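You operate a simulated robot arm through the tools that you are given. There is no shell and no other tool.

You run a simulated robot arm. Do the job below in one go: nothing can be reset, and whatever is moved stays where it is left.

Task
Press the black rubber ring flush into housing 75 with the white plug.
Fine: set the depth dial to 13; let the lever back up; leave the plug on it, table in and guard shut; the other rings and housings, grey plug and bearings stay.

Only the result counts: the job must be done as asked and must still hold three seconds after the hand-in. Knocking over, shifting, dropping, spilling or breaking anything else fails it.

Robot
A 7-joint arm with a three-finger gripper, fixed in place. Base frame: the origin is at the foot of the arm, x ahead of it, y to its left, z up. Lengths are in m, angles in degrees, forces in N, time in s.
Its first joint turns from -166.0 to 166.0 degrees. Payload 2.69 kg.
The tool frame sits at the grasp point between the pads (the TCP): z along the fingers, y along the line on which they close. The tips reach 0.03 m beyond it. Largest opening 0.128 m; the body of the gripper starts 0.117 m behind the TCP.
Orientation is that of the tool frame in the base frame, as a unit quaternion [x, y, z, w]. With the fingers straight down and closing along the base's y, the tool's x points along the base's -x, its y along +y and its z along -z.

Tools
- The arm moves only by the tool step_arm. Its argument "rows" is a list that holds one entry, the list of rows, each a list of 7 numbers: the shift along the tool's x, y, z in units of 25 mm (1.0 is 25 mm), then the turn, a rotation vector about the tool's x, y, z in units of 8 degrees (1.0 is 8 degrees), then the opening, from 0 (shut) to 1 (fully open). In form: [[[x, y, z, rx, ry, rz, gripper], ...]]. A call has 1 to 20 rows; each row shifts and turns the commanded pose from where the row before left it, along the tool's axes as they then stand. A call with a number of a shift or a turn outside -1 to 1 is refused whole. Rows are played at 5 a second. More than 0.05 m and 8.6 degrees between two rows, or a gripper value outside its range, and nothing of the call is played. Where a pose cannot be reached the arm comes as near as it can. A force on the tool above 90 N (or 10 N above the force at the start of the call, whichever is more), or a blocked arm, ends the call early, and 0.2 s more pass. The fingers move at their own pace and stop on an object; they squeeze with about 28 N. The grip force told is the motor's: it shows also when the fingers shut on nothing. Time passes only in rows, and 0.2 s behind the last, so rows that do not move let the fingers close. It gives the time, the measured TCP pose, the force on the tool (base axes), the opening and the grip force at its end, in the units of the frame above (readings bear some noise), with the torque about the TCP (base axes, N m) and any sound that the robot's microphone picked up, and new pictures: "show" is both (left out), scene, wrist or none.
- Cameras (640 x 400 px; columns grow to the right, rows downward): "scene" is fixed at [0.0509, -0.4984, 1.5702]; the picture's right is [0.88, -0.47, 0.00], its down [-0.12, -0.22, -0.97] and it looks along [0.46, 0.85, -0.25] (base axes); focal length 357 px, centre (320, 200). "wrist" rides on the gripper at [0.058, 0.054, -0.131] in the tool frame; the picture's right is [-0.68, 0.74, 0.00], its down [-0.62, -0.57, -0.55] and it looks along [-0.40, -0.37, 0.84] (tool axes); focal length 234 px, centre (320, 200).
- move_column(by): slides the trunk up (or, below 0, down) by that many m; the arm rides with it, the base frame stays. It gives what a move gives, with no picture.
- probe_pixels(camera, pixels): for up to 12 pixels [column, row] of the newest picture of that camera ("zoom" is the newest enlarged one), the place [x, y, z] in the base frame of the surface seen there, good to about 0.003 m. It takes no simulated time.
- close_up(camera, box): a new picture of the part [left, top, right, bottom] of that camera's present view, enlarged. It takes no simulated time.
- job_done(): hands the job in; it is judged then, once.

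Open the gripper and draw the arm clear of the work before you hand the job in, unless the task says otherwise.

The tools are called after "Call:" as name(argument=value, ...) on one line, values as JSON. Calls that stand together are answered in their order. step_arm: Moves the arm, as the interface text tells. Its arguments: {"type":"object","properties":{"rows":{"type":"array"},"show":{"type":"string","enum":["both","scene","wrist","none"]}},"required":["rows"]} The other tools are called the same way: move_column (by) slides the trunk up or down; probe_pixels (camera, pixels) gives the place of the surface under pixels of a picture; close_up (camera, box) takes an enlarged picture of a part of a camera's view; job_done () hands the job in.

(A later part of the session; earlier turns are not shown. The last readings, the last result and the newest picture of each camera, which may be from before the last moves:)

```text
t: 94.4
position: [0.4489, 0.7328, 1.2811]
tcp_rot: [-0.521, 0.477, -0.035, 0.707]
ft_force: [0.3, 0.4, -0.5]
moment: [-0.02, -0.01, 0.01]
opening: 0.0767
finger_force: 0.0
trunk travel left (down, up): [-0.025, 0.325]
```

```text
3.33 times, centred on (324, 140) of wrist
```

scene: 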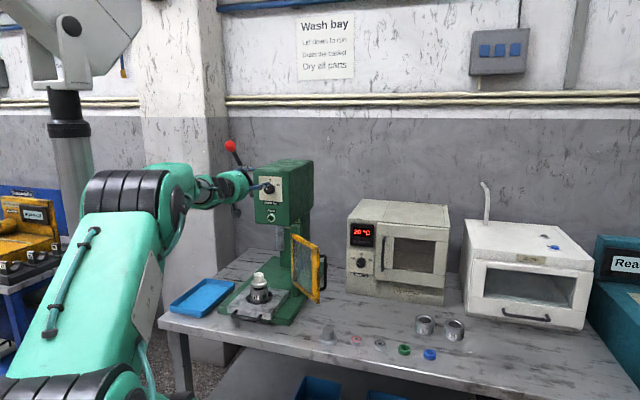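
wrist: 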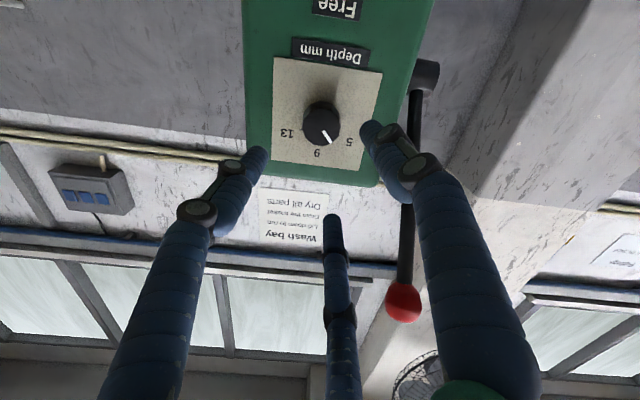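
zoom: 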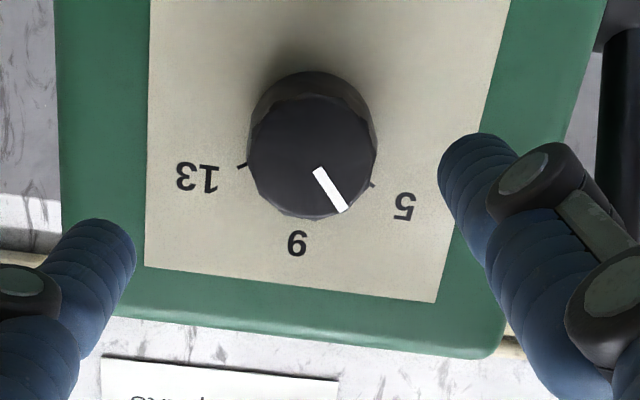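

Level now (tool z ≈ (0.711,0.703,0)). I centre on the knob (12.0, 13.2 mm in tool x,y) and advance 50 mm, then verify.

Call:
step_arm(rows=[[[0.48, 0.528, 0, 0, 0, 0, 0.6], [0, 0, 0.7, 0, 0, 0, 0.6], [0, 0, 0.7, 0, 0, 0, 0.6], [0, 0, 0.6, 0, 0, 0, 0.6], [0, 0, 0, 0, 0, 0, 0.6], [0, 0, 0, 0, 0, 0, 0.6]]], show="wrist")

Call:
close_up(camera="wrist", box=[256, 120, 384, 200])

```text
t: 95.8
position: [0.4875, 0.7688, 1.2625]
tcp_rot: [-0.521, 0.477, -0.036, 0.707]
ft_force: [0.1, 0.4, -0.1]
moment: [-0.01, 0.03, 0.02]
opening: 0.077
finger_force: 0.1
trunk travel left (down, up): [-0.025, 0.325]
```

wrist: 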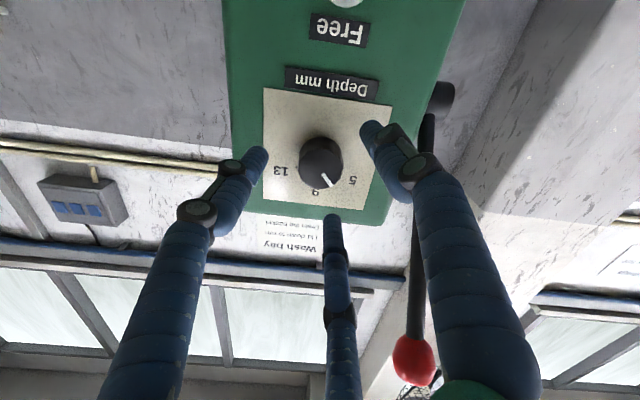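

```text
5.00 times, centred on (320, 160) of wrist
```

zoom: 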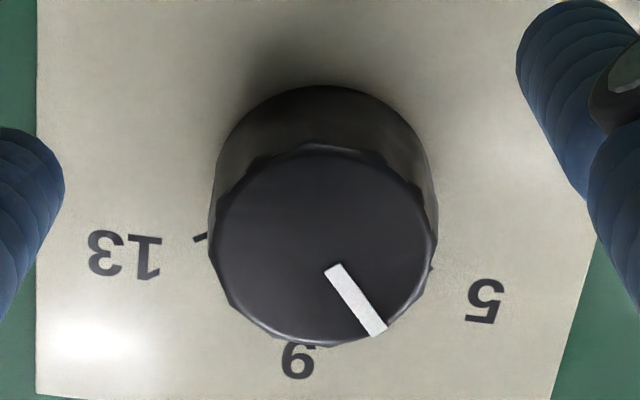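

Centred to about 1 mm. I advance the last 27 mm and close on the knob.

Call:
step_arm(rows=[[[-0.04, 0, 0.5, 0, 0, 0, 0.6], [0, 0, 0.4, 0, 0, 0, 0.6], [0, 0, 0.15, 0, 0, 0, 0.6], [0, 0, 0, 0, 0, 0, 0.6], [0, 0, 0, 0, 0, 0, 0.3], [0, 0, 0, 0, 0, 0, 0.0], [0, 0, 0, 0, 0, 0, 0.0], [0, 0, 0, 0, 0, 0, 0.0]]], show="wrist")

Call:
close_up(camera="wrist", box=[256, 130, 384, 210])

```text
t: 97.6
position: [0.5045, 0.7879, 1.2653]
tcp_rot: [-0.52, 0.477, -0.036, 0.708]
ft_force: [1.3, 11.6, 11.5]
moment: [0.23, -0.21, 0.29]
opening: 0.0362
finger_force: 45.4
trunk travel left (down, up): [-0.025, 0.325]
```

wrist: 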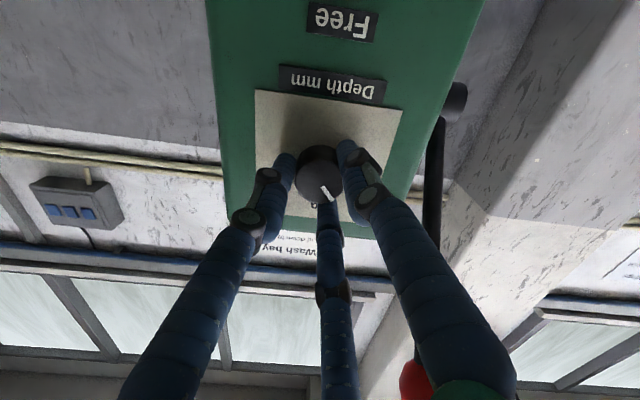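

```text
5.00 times, centred on (320, 170) of wrist
```

zoom: 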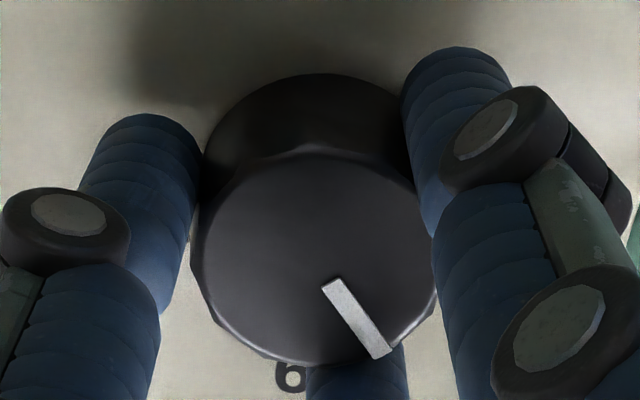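

Held (36.2 mm). I turn +rz about 24° first and check that the pointer follows.

Call:
step_arm(rows=[[[0, 0, 0, 0, 0, 0.5, 0], [0, 0, 0, 0, 0, 0.8, 0], [0, 0, 0, 0, 0, 0.9, 0], [0, 0, 0, 0, 0, 0.8, 0], [0, 0, 0, 0, 0, 0, 0]]], show="wrist")

Call:
close_up(camera="wrist", box=[256, 130, 384, 210])

Call:
close_up(camera="scene", box=[220, 160, 300, 220])

```text
t: 98.8
position: [0.5043, 0.7872, 1.2644]
tcp_rot: [-0.409, 0.575, 0.112, 0.699]
ft_force: [3.1, 18.8, 17.4]
moment: [0.37, -0.35, 0.4]
opening: 0.0362
finger_force: 45.0
trunk travel left (down, up): [-0.025, 0.325]
```

wrist: 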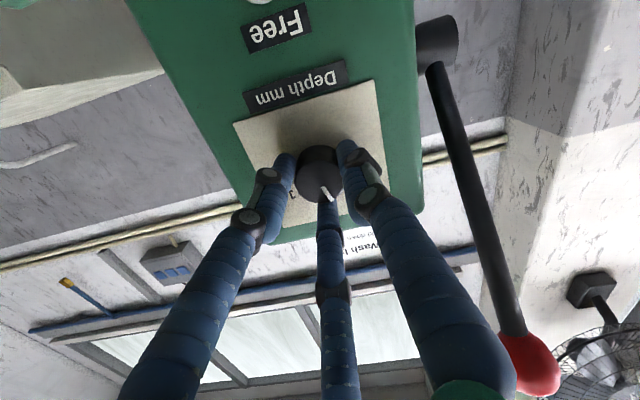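

```text
5.00 times, centred on (320, 170) of wrist
```

zoom: 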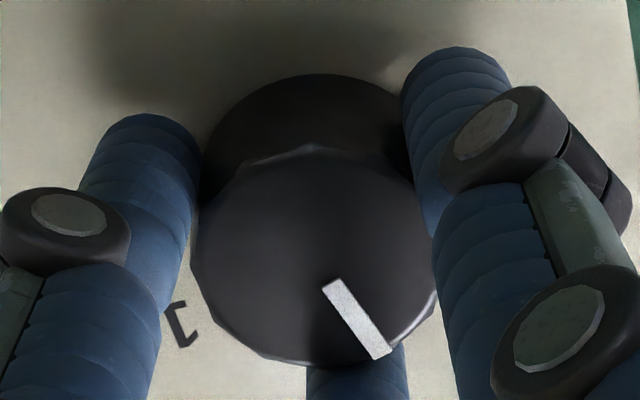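

```text
6.67 times, centred on (260, 190) of scene
```

zoom: 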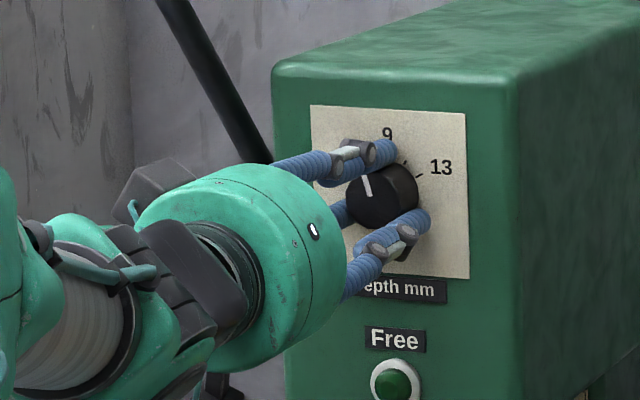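

The pointer follows (now ~8). I continue +43° and check reach and pointer again.

Call:
step_arm(rows=[[[0, 0, 0, 0, 0, 0.9, 0], [0, 0, 0, 0, 0, 0.9, 0], [0, 0, 0, 0, 0, 0.9, 0], [0, 0, 0, 0, 0, 0.9, 0], [0, 0, 0, 0, 0, 0.9, 0], [0, 0, 0, 0, 0, 0.9, 0], [0, 0, 0, 0, 0, 0, 0]]], show="wrist")

Call:
close_up(camera="wrist", box=[256, 130, 384, 210])

Call:
close_up(camera="scene", box=[220, 160, 300, 220])

```text
t: 100.4
position: [0.505, 0.7861, 1.2651]
tcp_rot: [-0.168, 0.685, 0.363, 0.608]
ft_force: [4.5, 13.2, 25.7]
moment: [0.54, -0.59, 0.14]
opening: 0.0363
finger_force: 45.4
trunk travel left (down, up): [-0.025, 0.325]
```

wrist: 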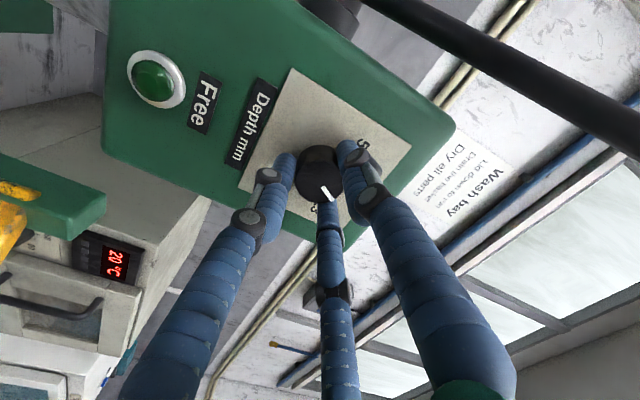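

```text
5.00 times, centred on (320, 170) of wrist
```

zoom: 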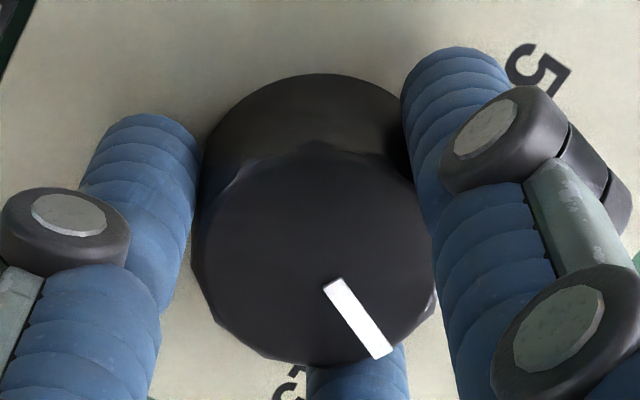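

```text
6.67 times, centred on (260, 190) of scene
```

zoom: 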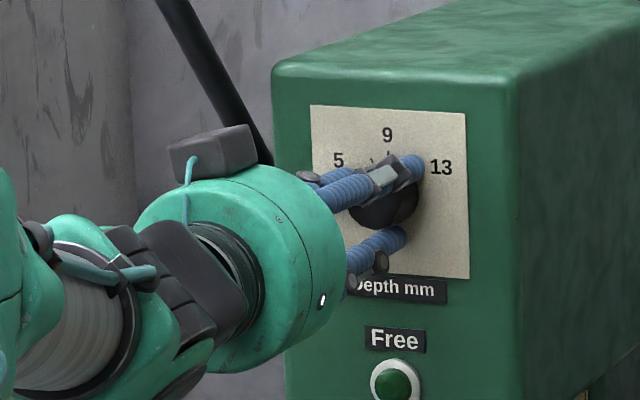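

Pointer should be near 10.7. To stay away from the roll limit I open, roll back -43° and regrip for the last part.

Call:
step_arm(rows=[[[0, 0, 0, 0, 0, 0, 0.5], [0, 0, 0, 0, 0, 0, 0.6], [0, 0, 0, 0, 0, -0.9, 0.6], [0, 0, 0, 0, 0, -0.9, 0.6], [0, 0, 0, 0, 0, -0.9, 0.6], [0, 0, 0, 0, 0, -0.9, 0.6], [0, 0, 0, 0, 0, -0.9, 0.6], [0, 0, 0, 0, 0, -0.9, 0.6], [0, 0, 0, 0, 0, 0, 0.6]]], show="wrist")

Call:
close_up(camera="wrist", box=[256, 130, 384, 210])

Call:
close_up(camera="scene", box=[220, 160, 300, 220])

```text
t: 102.4
position: [0.5048, 0.7865, 1.262]
tcp_rot: [-0.41, 0.575, 0.112, 0.699]
ft_force: [0.7, -0.6, -0.3]
moment: [-0.02, 0.0, 0.02]
opening: 0.0768
finger_force: 0.0
trunk travel left (down, up): [-0.025, 0.325]
```

wrist: 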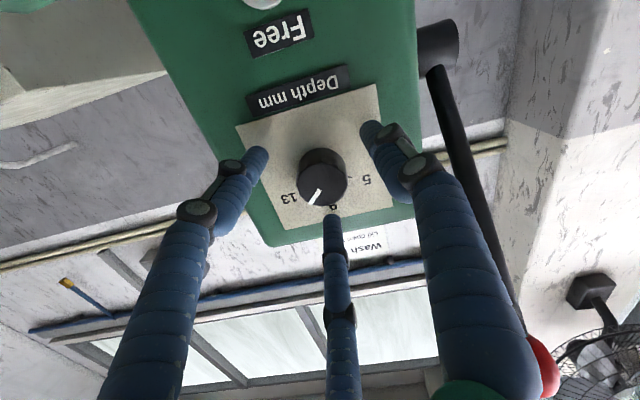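

```text
5.00 times, centred on (320, 170) of wrist
```

zoom: 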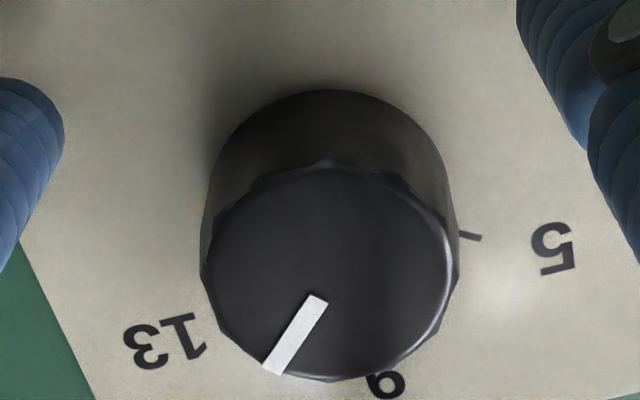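

```text
6.67 times, centred on (260, 190) of scene
```

zoom: 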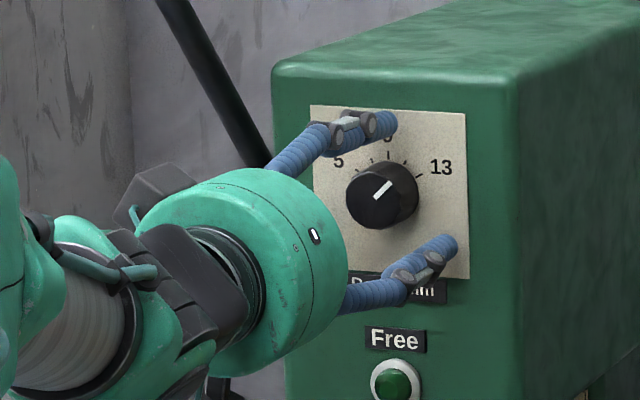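

The pointer turned well past 11; I take a tighter scene close-up to read it exactly.

Call:
close_up(camera="scene", box=[254, 172, 286, 202])

```text
13.33 times, centred on (270, 187) of scene
```

zoom: 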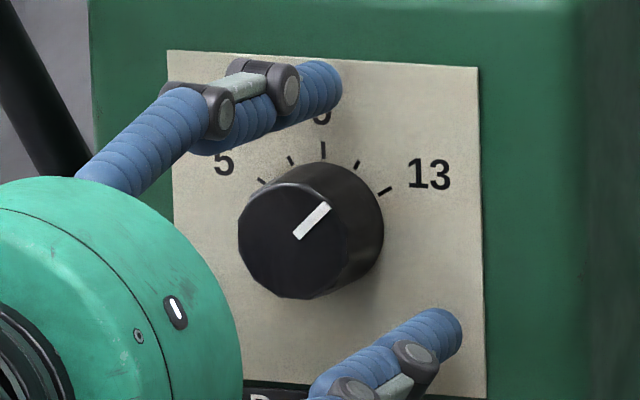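

Pointer direction works out to ≈41.7° (≈11.8). I regrip and turn a further +18°.

Call:
step_arm(rows=[[[0, 0, 0, 0, 0, 0, 0.3], [0, 0, 0, 0, 0, 0, 0.0], [0, 0, 0, 0, 0, 0, 0.0], [0, 0, 0, 0, 0, 0.6, 0], [0, 0, 0, 0, 0, 0.8, 0], [0, 0, 0, 0, 0, 0.8, 0], [0, 0, 0, 0, 0, 0, 0]]], show="wrist")

Call:
close_up(camera="scene", box=[254, 172, 286, 202])

Call:
close_up(camera="wrist", box=[256, 130, 384, 210])

```text
t: 104.0
position: [0.5035, 0.7867, 1.2644]
tcp_rot: [-0.317, 0.631, 0.218, 0.674]
ft_force: [0.2, 10.2, 16.3]
moment: [0.09, -0.58, 0.34]
opening: 0.0362
finger_force: 45.2
trunk travel left (down, up): [-0.025, 0.325]
```

wrist: 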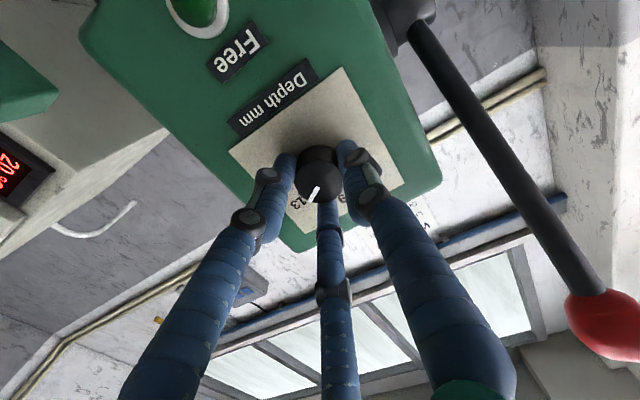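

```text
13.33 times, centred on (270, 187) of scene
```

zoom: 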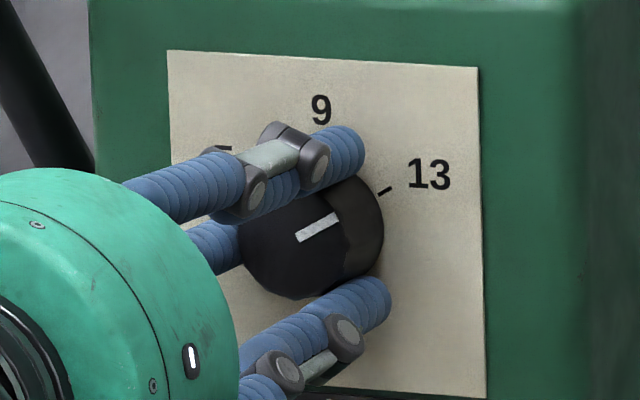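

```text
5.00 times, centred on (320, 170) of wrist
```

zoom: 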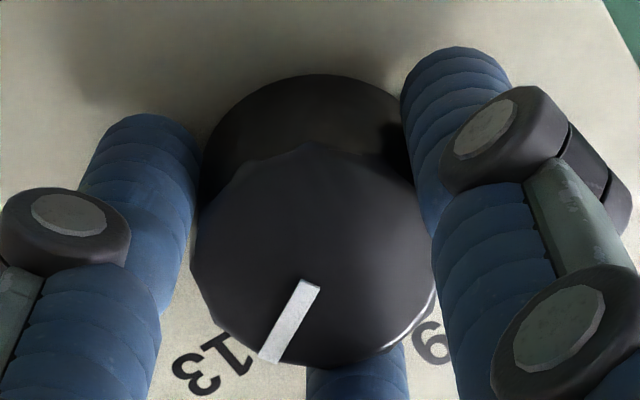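

Pointer now ≈58°; the 13 tick is at 60°. I add 2°, then release and look.

Call:
step_arm(rows=[[[0, 0, 0, 0, 0, 0.25, 0], [0, 0, 0, 0, 0, 0, 0], [0, 0, 0, 0, 0, 0, 0.4], [0, 0, 0, 0, 0, 0, 0.6], [0, 0, 0, 0, 0, 0, 0.6]]], show="wrist")

Call:
close_up(camera="scene", box=[254, 172, 286, 202])

Call:
close_up(camera="wrist", box=[256, 130, 384, 210])

```text
t: 105.2
position: [0.5035, 0.787, 1.2623]
tcp_rot: [-0.307, 0.637, 0.228, 0.67]
ft_force: [0.6, -0.2, 1.2]
moment: [0.01, 0.01, 0.03]
opening: 0.0769
finger_force: 0.1
trunk travel left (down, up): [-0.025, 0.325]
```

wrist: 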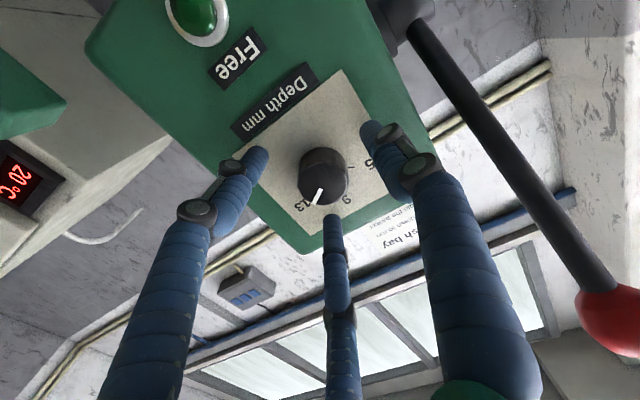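

```text
13.33 times, centred on (270, 187) of scene
```

zoom: 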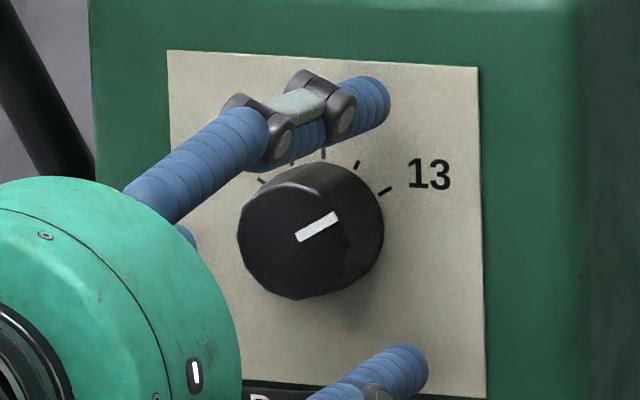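

```text
5.00 times, centred on (320, 170) of wrist
```

zoom: 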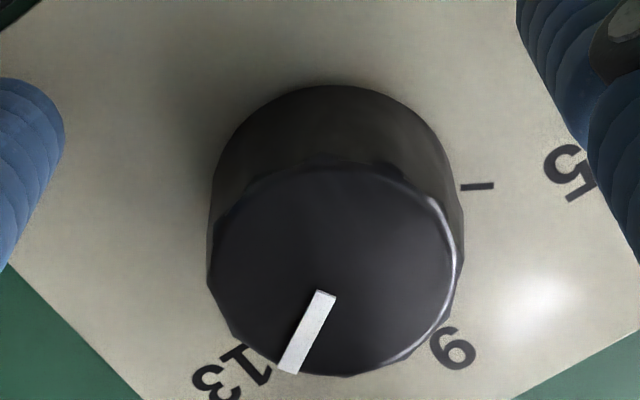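

I take a still tighter close-up of the pointer to measure its angle before leaving the dial.

Call:
close_up(camera="scene", box=[263, 181, 279, 191])

```text
16.00 times, centred on (271, 186) of scene
```

zoom: 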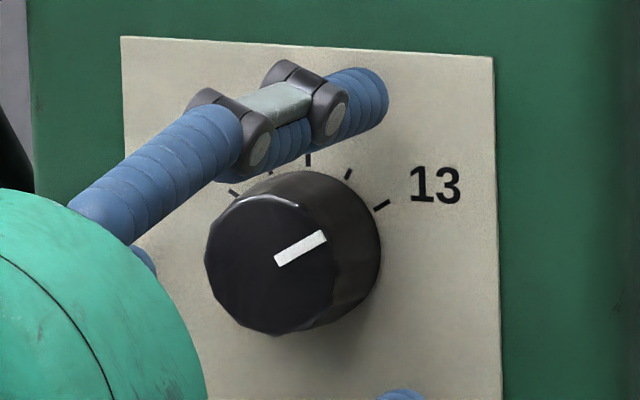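

The pointer (61.6° in the picture) is parallel to the 13 tick (60.3°), so the dial is at 13. I back straight off the knob and tip the tool down again about 58°.

Call:
step_arm(rows=[[[0, 0, -0.5, 0, 0, 0, 0.6], [0, 0, -0.8, 0, 0, 0, 0.6], [0, 0, -0.9, 0, 0, 0, 0.6], [0, 0, -0.9, 0, 0, 0, 0.6], [0, 0, 0, 0, 0.8, 0, 0.6], [0, 0, 0, 0, 0.9, 0, 0.6], [0, 0, 0, 0, 0.9, 0, 0.6], [0, 0, 0, 0, 0.9, 0, 0.6], [0, 0, 0, 0, 0.9, 0, 0.6], [0, 0, 0, 0, 0.9, 0, 0.6], [0, 0, 0, 0, 0.9, 0, 0.6], [0, 0, 0, 0, 0.9, 0, 0.6], [0, 0, 0, 0, 0, 0, 0.6]]], show="both")

Call:
close_up(camera="scene", box=[245, 165, 295, 235])

```text
t: 108.0
position: [0.4494, 0.7323, 1.2615]
tcp_rot: [-0.378, 0.879, 0.055, 0.285]
ft_force: [0.7, 0.4, -0.2]
moment: [0.0, 0.01, 0.04]
opening: 0.0769
finger_force: 0.0
trunk travel left (down, up): [-0.025, 0.325]
```

scene: 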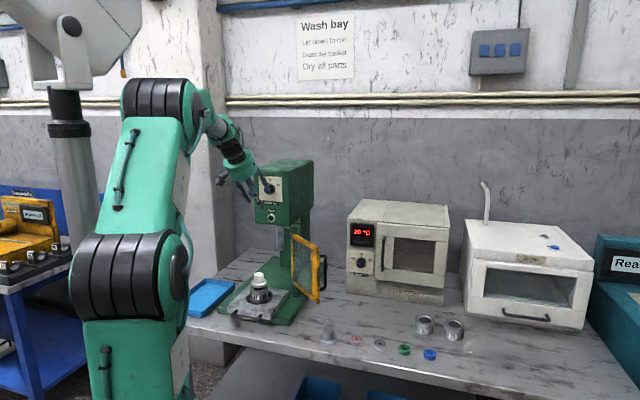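
wrist: 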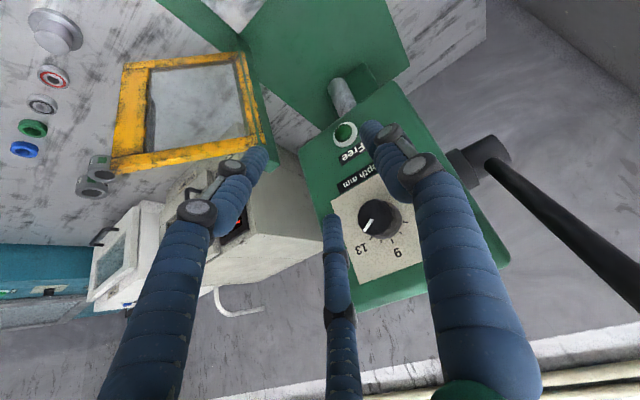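

```text
5.71 times, centred on (270, 200) of scene
```

zoom: 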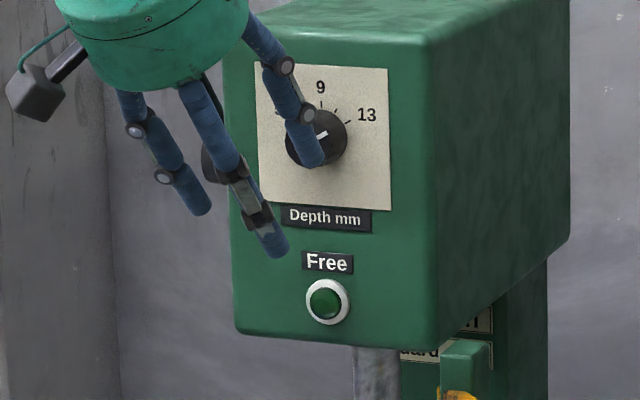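

Dial still reads 13 after release. Next, the table: I probe the handle bar's position in the scene view.

Call:
close_up(camera="scene", box=[222, 300, 286, 330])

Call:
probe_pixels(camera="zoom", pixels=[[105, 120], [200, 150], [290, 175], [150, 137], [240, 164], [330, 120], [120, 85], [315, 60], [100, 105], [340, 95]])

```text
10.00 times, centred on (254, 315) of scene
```

zoom: 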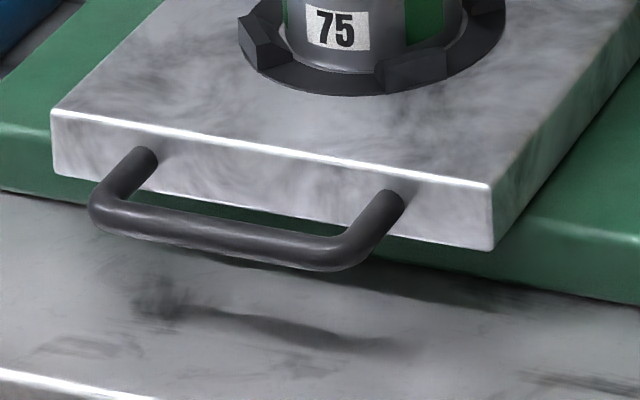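

```text
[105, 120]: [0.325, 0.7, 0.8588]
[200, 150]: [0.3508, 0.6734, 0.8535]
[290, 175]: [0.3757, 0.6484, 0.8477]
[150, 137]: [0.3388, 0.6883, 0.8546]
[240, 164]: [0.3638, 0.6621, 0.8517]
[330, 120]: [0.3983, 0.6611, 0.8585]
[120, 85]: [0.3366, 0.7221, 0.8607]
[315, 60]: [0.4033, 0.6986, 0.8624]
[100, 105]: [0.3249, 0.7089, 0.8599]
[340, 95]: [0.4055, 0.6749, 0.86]
```

Call:
probe_pixels(camera="zoom", pixels=[[130, 212], [175, 222], [220, 232], [265, 242], [310, 250], [130, 175], [380, 215], [60, 145], [480, 215], [300, 200], [560, 260], [200, 300]])

```text
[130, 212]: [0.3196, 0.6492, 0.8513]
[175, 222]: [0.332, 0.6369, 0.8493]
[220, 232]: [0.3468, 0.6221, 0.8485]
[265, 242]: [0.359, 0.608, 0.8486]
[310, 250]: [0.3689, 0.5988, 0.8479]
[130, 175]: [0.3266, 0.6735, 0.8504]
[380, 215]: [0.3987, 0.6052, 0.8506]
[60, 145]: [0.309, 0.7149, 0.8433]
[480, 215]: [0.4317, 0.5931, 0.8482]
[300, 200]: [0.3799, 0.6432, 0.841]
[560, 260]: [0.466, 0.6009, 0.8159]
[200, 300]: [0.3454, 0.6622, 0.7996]
```

Handle bar centre ≈ (0.347,0.622,0.848). I square up the tool (35° from vertical, leaning out), close the fingers and move outward in front of the table.

Call:
step_arm(rows=[[[0, 0, 0, -0.74, -0.24, 0.43, 0.3], [0.779, -0.025, -0.545, 0, 0, 0, 0], [0.779, -0.025, -0.545, 0, 0, 0, 0], [0.779, -0.025, -0.545, 0, 0, 0, 0], [0.779, -0.025, -0.545, 0, 0, 0, 0], [0.779, -0.025, -0.545, 0, 0, 0, 0], [0.779, -0.025, -0.545, 0, 0, 0, 0], [0.779, -0.025, -0.545, 0, 0, 0, 0], [0.779, -0.025, -0.545, 0, 0, 0, 0], [0, 0, 0, 0, 0, 0, 0]]], show="both")

```text
t: 110.2
position: [0.3173, 0.593, 1.2618]
tcp_rot: [-0.365, 0.881, 0.116, 0.279]
ft_force: [-0.5, -0.1, 0.0]
moment: [0.02, 0.02, -0.03]
opening: 0.0021
finger_force: 27.8
trunk travel left (down, up): [-0.025, 0.325]
```

scene: 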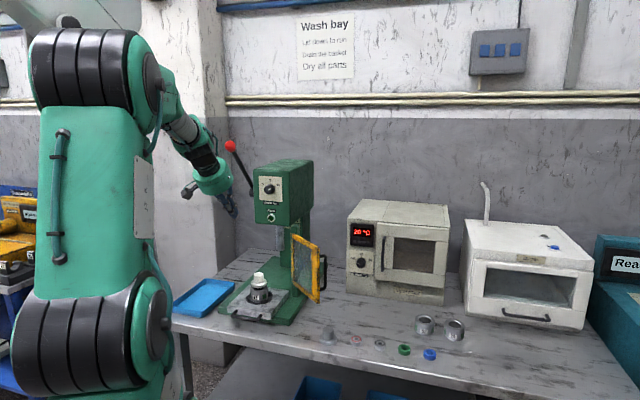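
wrist: 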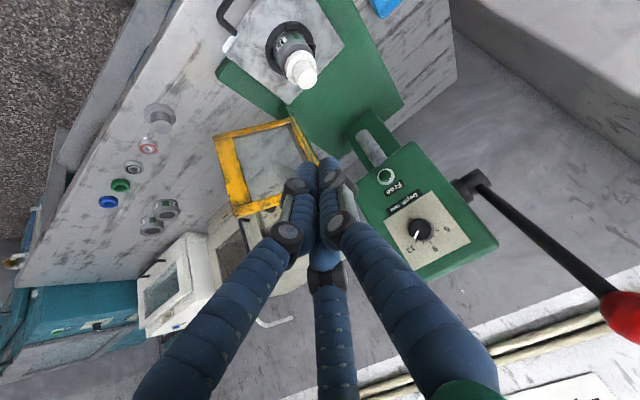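

The way down in front of the handle is clear. I descend to just in front of the handle bar at z≈0.861.

Call:
step_arm(rows=[[[0.713, 0, 0.9, 0, 0, 0, 0], [0.713, 0, 0.9, 0, 0, 0, 0], [0.713, 0, 0.9, 0, 0, 0, 0], [0.713, 0, 0.9, 0, 0, 0, 0], [0.713, 0, 0.9, 0, 0, 0, 0], [0.713, 0, 0.9, 0, 0, 0, 0], [0.713, 0, 0.9, 0, 0, 0, 0], [0.713, 0, 0.9, 0, 0, 0, 0], [0.713, 0, 0.9, 0, 0, 0, 0], [0.713, 0, 0.9, 0, 0, 0, 0], [0.713, 0, 0.9, 0, 0, 0, 0], [0, 0, 0, 0, 0, 0, 0]]], show="both")

```text
t: 112.8
position: [0.3069, 0.5848, 0.9493]
tcp_rot: [-0.366, 0.88, 0.117, 0.279]
ft_force: [-0.6, 0.5, 0.3]
moment: [-0.01, -0.01, 0.02]
opening: 0.0023
finger_force: 28.0
trunk travel left (down, up): [-0.025, 0.325]
```

scene: 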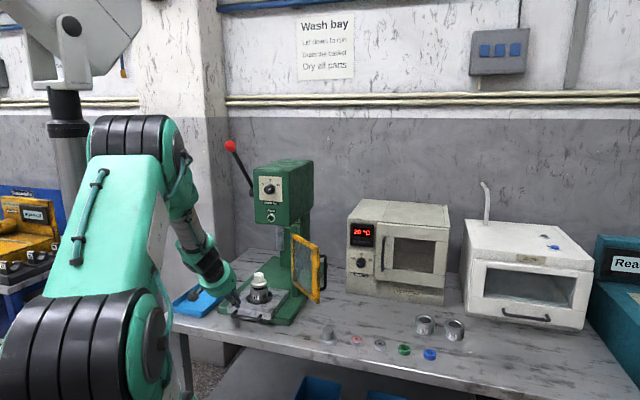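
wrist: 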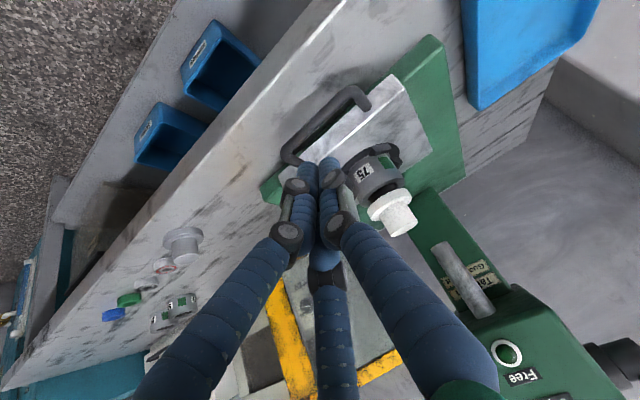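

Call:
step_arm(rows=[[[0.79, 0, 0.884, 0, 0, 0, 0], [0.79, 0, 0.884, 0, 0, 0, 0], [0.79, 0, 0.884, 0, 0, 0, 0], [0, 0, 0, 0, 0, 0, 0]]], show="both")

Call:
close_up(camera="scene", box=[205, 260, 301, 340])

Call:
close_up(camera="wrist", box=[240, 60, 440, 200])

```text
t: 113.8
position: [0.2984, 0.5749, 0.8596]
tcp_rot: [-0.366, 0.88, 0.117, 0.279]
ft_force: [-0.4, 0.5, 0.1]
moment: [0.0, -0.01, -0.01]
opening: 0.0023
finger_force: 27.7
trunk travel left (down, up): [-0.025, 0.325]
```

scene: 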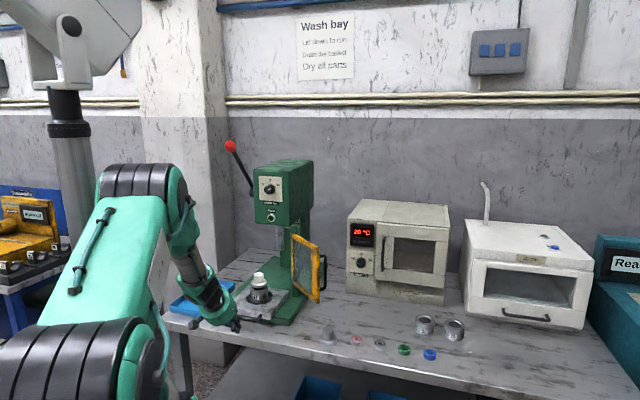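
wrist: 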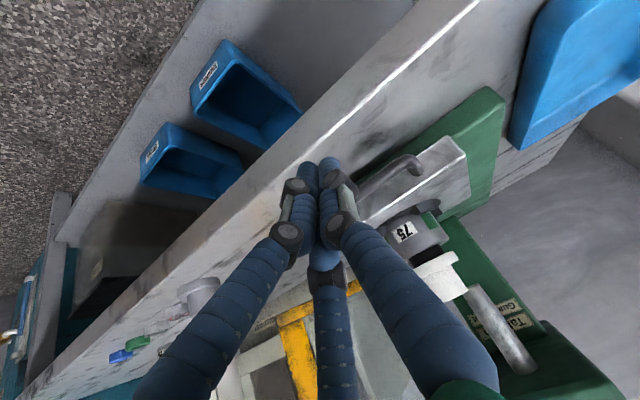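

```text
5.00 times, centred on (253, 300) of scene
```

zoom: 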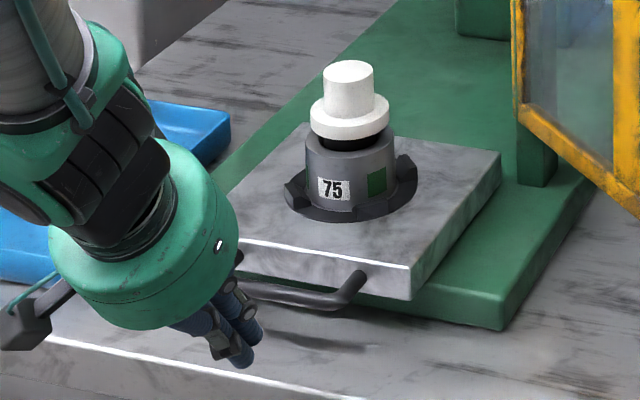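

```text
2.86 times, centred on (340, 130) of wrist
```

zoom: 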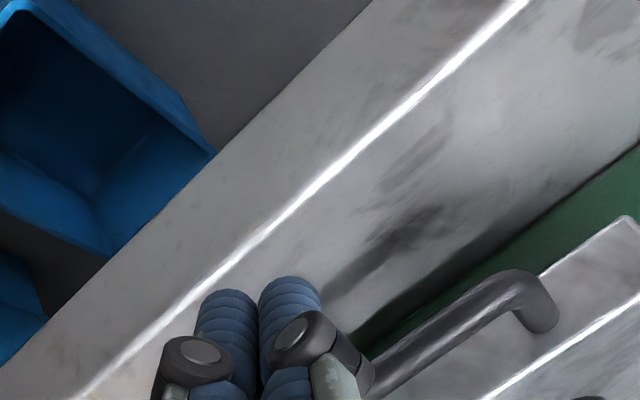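

The closed fingertips stand just outside the handle bar. I push slowly inward (along (0.707,0.707,0)), first 40 mm to make contact.

Call:
step_arm(rows=[[[-0.262, 0, 0.184, 0, 0, 0, 0], [-0.262, 0, 0.184, 0, 0, 0, 0], [-0.262, 0, 0.184, 0, 0, 0, 0], [-0.2, 0, 0.14, 0, 0, 0, 0], [-0.131, 0, 0.092, 0, 0, 0, 0], [-0.131, 0, 0.092, 0, 0, 0, 0], [-0.066, 0, 0.046, 0, 0, 0, 0]]], show="both")

Call:
close_up(camera="scene", box=[205, 260, 301, 340])

```text
t: 115.4
position: [0.3265, 0.6036, 0.8583]
tcp_rot: [-0.365, 0.88, 0.116, 0.279]
ft_force: [-1.2, -0.3, 0.1]
moment: [0.02, 0.0, 0.04]
opening: 0.0022
finger_force: 28.1
trunk travel left (down, up): [-0.025, 0.325]
```

scene: 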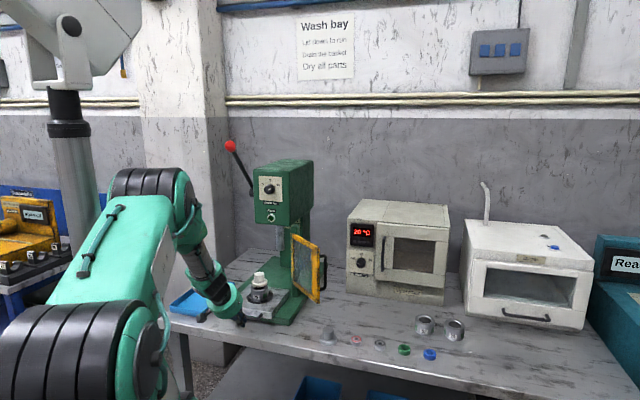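
wrist: 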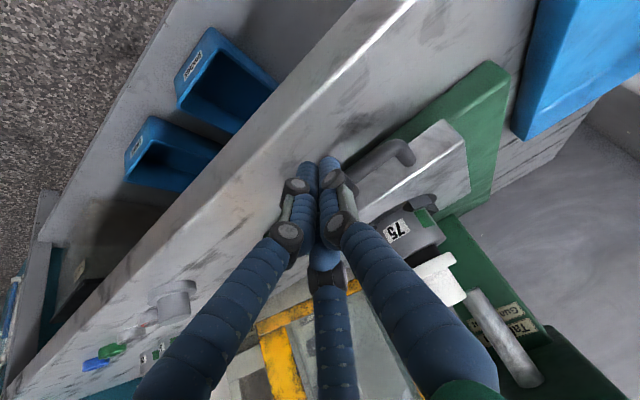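

```text
5.00 times, centred on (253, 300) of scene
```

zoom: 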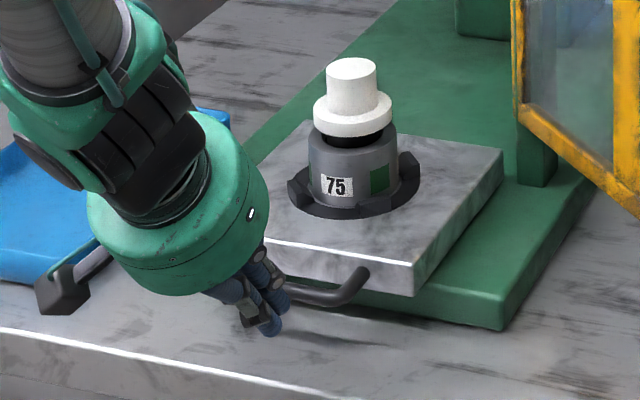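

Contact made; the table slides easily (label moved from (333,188) to (337,185)). I keep pushing slowly, 7 mm per row.

Call:
step_arm(rows=[[[-0.1, 0, 0.07, 0, 0, 0, 0], [-0.16, 0, 0.112, 0, 0, 0, 0], [-0.2, 0, 0.14, 0, 0, 0, 0], [-0.23, 0, 0.161, 0, 0, 0, 0], [-0.23, 0, 0.161, 0, 0, 0, 0], [-0.23, 0, 0.161, 0, 0, 0, 0], [-0.23, 0, 0.161, 0, 0, 0, 0], [-0.23, 0, 0.161, 0, 0, 0, 0], [-0.23, 0, 0.161, 0, 0, 0, 0], [-0.23, 0, 0.161, 0, 0, 0, 0], [-0.23, 0, 0.161, 0, 0, 0, 0], [-0.23, 0, 0.161, 0, 0, 0, 0], [-0.2, 0, 0.14, 0, 0, 0, 0], [-0.1, 0, 0.07, 0, 0, 0, 0]]], show="both")

Call:
close_up(camera="scene", box=[205, 230, 317, 330])

```text
t: 118.4
position: [0.3872, 0.6632, 0.8577]
tcp_rot: [-0.365, 0.881, 0.116, 0.279]
ft_force: [-1.6, 0.7, -0.8]
moment: [-0.02, 0.03, 0.03]
opening: 0.0023
finger_force: 28.5
trunk travel left (down, up): [-0.025, 0.325]
```

scene: 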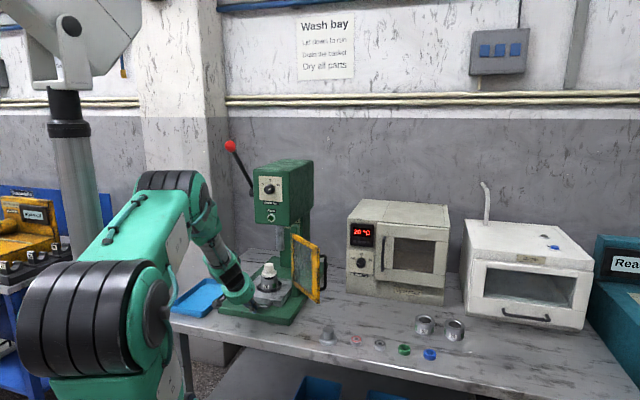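
wrist: 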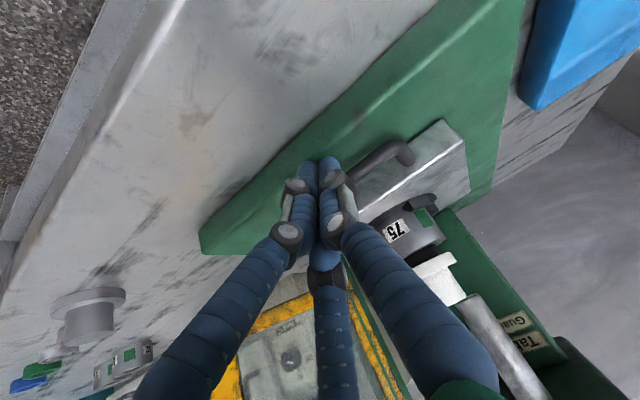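

```text
4.00 times, centred on (261, 280) of scene
```

zoom: 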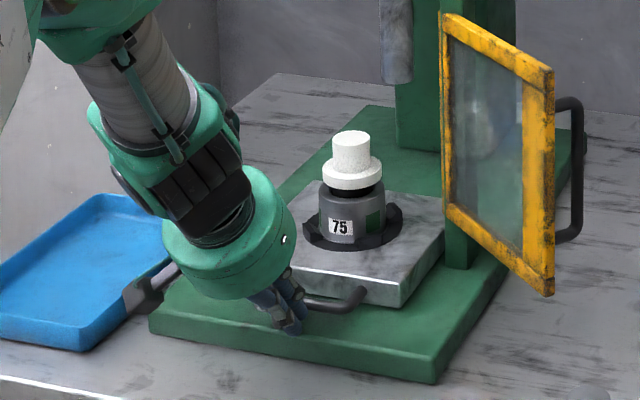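

The stack rides along fine. I continue pushing another ~90 mm.

Call:
step_arm(rows=[[[-0.1, 0, 0.07, 0, 0, 0, 0], [-0.16, 0, 0.112, 0, 0, 0, 0], [-0.2, 0, 0.14, 0, 0, 0, 0], [-0.23, 0, 0.161, 0, 0, 0, 0], [-0.23, 0, 0.161, 0, 0, 0, 0], [-0.23, 0, 0.161, 0, 0, 0, 0], [-0.23, 0, 0.161, 0, 0, 0, 0], [-0.23, 0, 0.161, 0, 0, 0, 0], [-0.23, 0, 0.161, 0, 0, 0, 0], [-0.23, 0, 0.161, 0, 0, 0, 0], [-0.23, 0, 0.161, 0, 0, 0, 0], [-0.23, 0, 0.161, 0, 0, 0, 0], [-0.2, 0, 0.14, 0, 0, 0, 0], [-0.1, 0, 0.07, 0, 0, 0, 0]]], show="both")

Call:
close_up(camera="scene", box=[205, 200, 317, 320])

```text
t: 119.1
position: [0.3892, 0.6669, 0.8592]
tcp_rot: [-0.365, 0.881, 0.115, 0.277]
ft_force: [-39.0, -45.2, 40.7]
moment: [-1.54, 0.85, -0.58]
opening: 0.0023
finger_force: 28.1
trunk travel left (down, up): [-0.025, 0.325]
stopped in row 3: the force on the tool passed its limit at 105 N (the readings are from after the stop); the commanded pose is now the measured one
```

scene: 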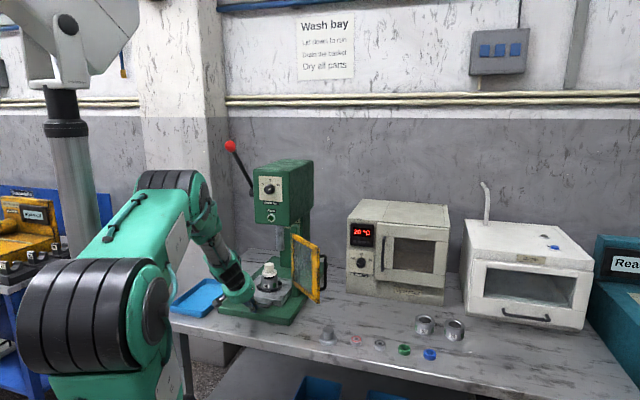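
wrist: 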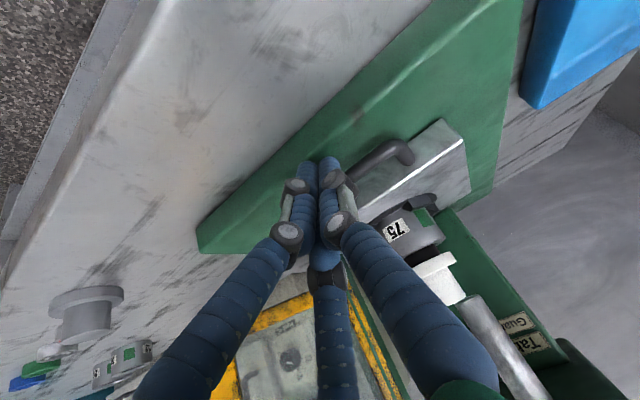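

```text
3.33 times, centred on (261, 260) of scene
```

zoom: 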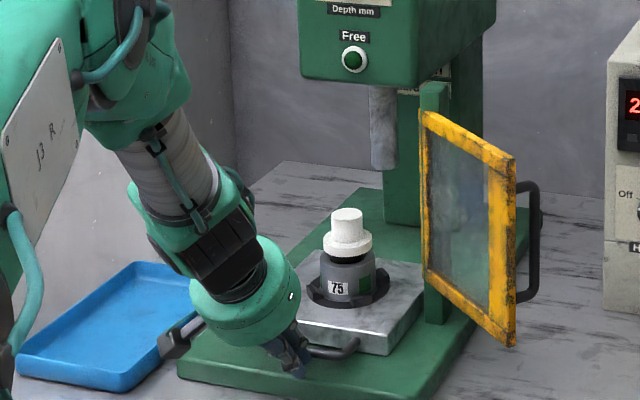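

Stopped: the fingertips have met the press base plate's front edge (in ≈0.755), not the table stop. I probe the plate's height and the bar.

Call:
probe_pixels(camera="zoom", pixels=[[220, 355], [300, 385], [400, 385], [430, 340], [320, 352], [345, 348], [375, 345], [345, 215], [355, 250], [310, 345]])

Call:
probe_pixels(camera="wrist", pixels=[[250, 215], [330, 150], [390, 120], [360, 170], [400, 150], [270, 240]])

```text
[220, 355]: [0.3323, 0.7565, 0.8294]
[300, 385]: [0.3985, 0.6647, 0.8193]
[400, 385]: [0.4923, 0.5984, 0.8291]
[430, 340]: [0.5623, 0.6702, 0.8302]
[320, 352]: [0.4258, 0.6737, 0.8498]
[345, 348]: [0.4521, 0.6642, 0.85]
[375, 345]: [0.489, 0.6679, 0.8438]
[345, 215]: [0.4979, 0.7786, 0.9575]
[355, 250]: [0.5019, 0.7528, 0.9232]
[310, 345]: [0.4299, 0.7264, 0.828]
```

```text
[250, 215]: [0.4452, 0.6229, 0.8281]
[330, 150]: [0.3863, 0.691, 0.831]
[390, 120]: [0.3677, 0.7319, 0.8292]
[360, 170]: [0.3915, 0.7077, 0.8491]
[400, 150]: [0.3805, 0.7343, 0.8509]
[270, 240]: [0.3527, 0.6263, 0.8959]
```

The base plate top is at z≈0.830, the bar spans about 0.839–0.851. I back off 8 mm, raise 7 mm and push again above the plate.

Call:
step_arm(rows=[[[0.262, 0, -0.184, 0, 0, 0, 0], [-0.161, 0, -0.229, 0, 0, 0, 0], [0, 0, 0, 0, 0, 0, 0]]], show="none")

Call:
step_arm(rows=[[[-0.2, 0, 0.14, 0, 0, 0, 0], [-0.15, 0, 0.105, 0, 0, 0, 0], [-0.15, 0, 0.105, 0, 0, 0, 0], [-0.15, 0, 0.105, 0, 0, 0, 0], [-0.15, 0, 0.105, 0, 0, 0, 0], [0, 0, 0, 0, 0, 0, 0]]], show="both")

Call:
close_up(camera="scene", box=[205, 200, 317, 320])

```text
t: 119.9
position: [0.3857, 0.6628, 0.8611]
tcp_rot: [-0.365, 0.882, 0.113, 0.276]
ft_force: [0.2, -0.2, 0.1]
moment: [0.0, 0.01, 0.03]
opening: 0.0022
finger_force: 28.2
trunk travel left (down, up): [-0.025, 0.325]
```

```text
t: 121.3
position: [0.4031, 0.6811, 0.862]
tcp_rot: [-0.366, 0.882, 0.113, 0.275]
ft_force: [-0.3, 0.4, 0.9]
moment: [-0.03, -0.02, 0.0]
opening: 0.0022
finger_force: 28.3
trunk travel left (down, up): [-0.025, 0.325]
```

scene: 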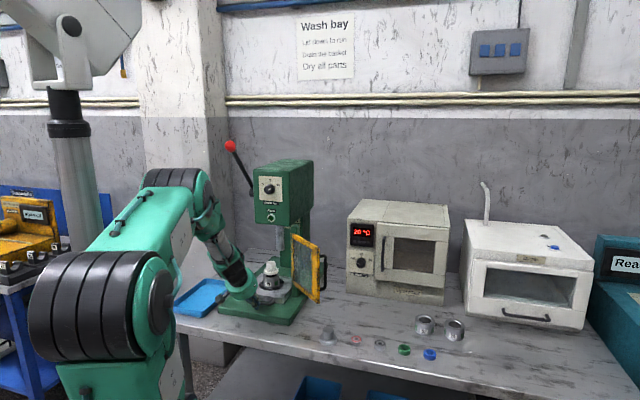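
wrist: 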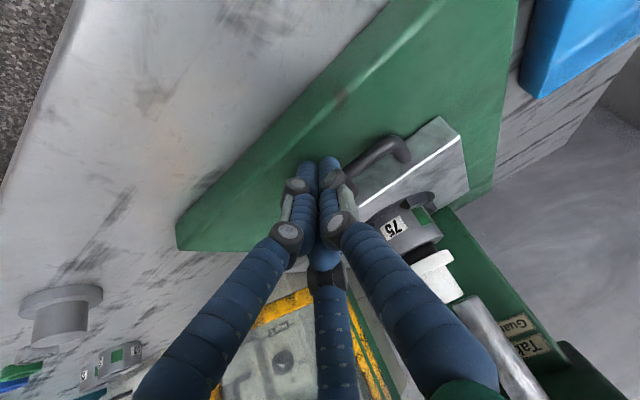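

```text
3.33 times, centred on (261, 260) of scene
```

zoom: 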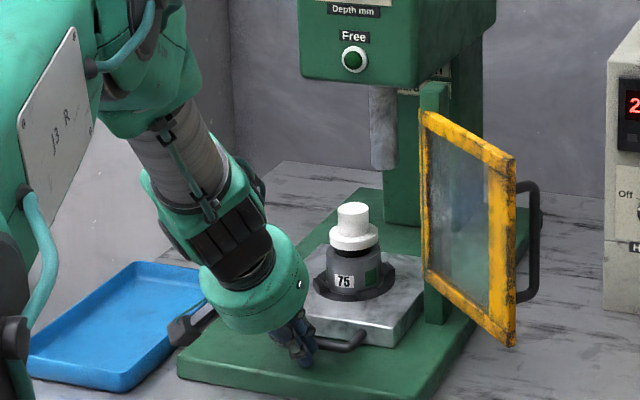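

Moving again. I raise 2 mm more for margin and push on ~80 mm in slow rows.

Call:
step_arm(rows=[[[-0.046, 0, -0.066, 0, 0, 0, 0], [-0.1, 0, 0.07, 0, 0, 0, 0], [-0.16, 0, 0.112, 0, 0, 0, 0], [-0.2, 0, 0.14, 0, 0, 0, 0], [-0.23, 0, 0.161, 0, 0, 0, 0], [-0.23, 0, 0.161, 0, 0, 0, 0], [-0.23, 0, 0.161, 0, 0, 0, 0], [-0.23, 0, 0.161, 0, 0, 0, 0], [-0.23, 0, 0.161, 0, 0, 0, 0], [-0.23, 0, 0.161, 0, 0, 0, 0], [-0.23, 0, 0.161, 0, 0, 0, 0], [-0.23, 0, 0.161, 0, 0, 0, 0], [-0.2, 0, 0.14, 0, 0, 0, 0], [-0.1, 0, 0.07, 0, 0, 0, 0], [0, 0, 0, 0, 0, 0, 0]]], show="both")

Call:
close_up(camera="scene", box=[205, 200, 317, 320])

```text
t: 124.5
position: [0.4604, 0.7365, 0.8647]
tcp_rot: [-0.367, 0.881, 0.115, 0.275]
ft_force: [0.0, -1.0, 2.6]
moment: [0.04, -0.06, -0.02]
opening: 0.0021
finger_force: 27.9
trunk travel left (down, up): [-0.025, 0.325]
```

scene: 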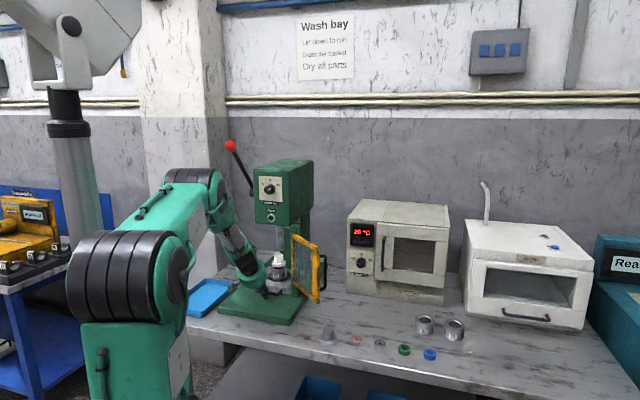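
wrist: 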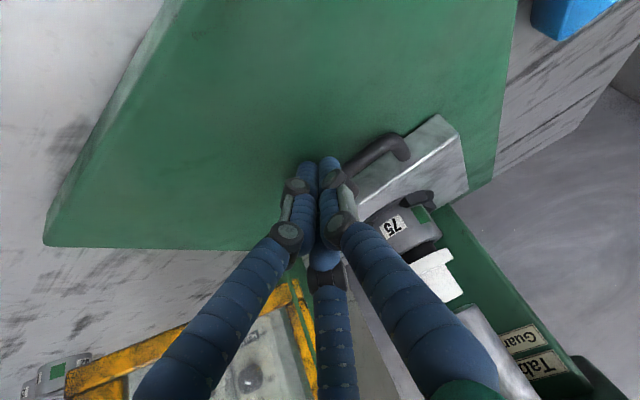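

```text
3.33 times, centred on (261, 260) of scene
```

zoom: 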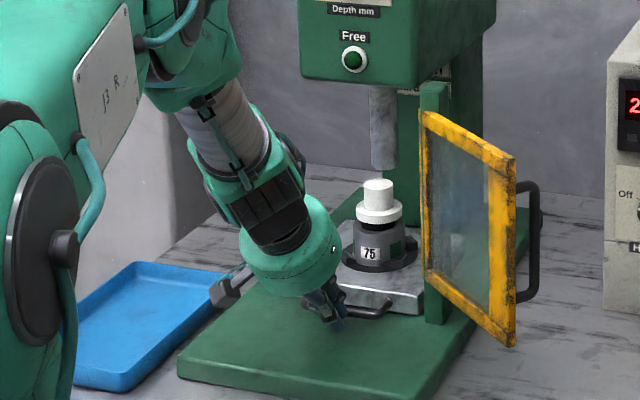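

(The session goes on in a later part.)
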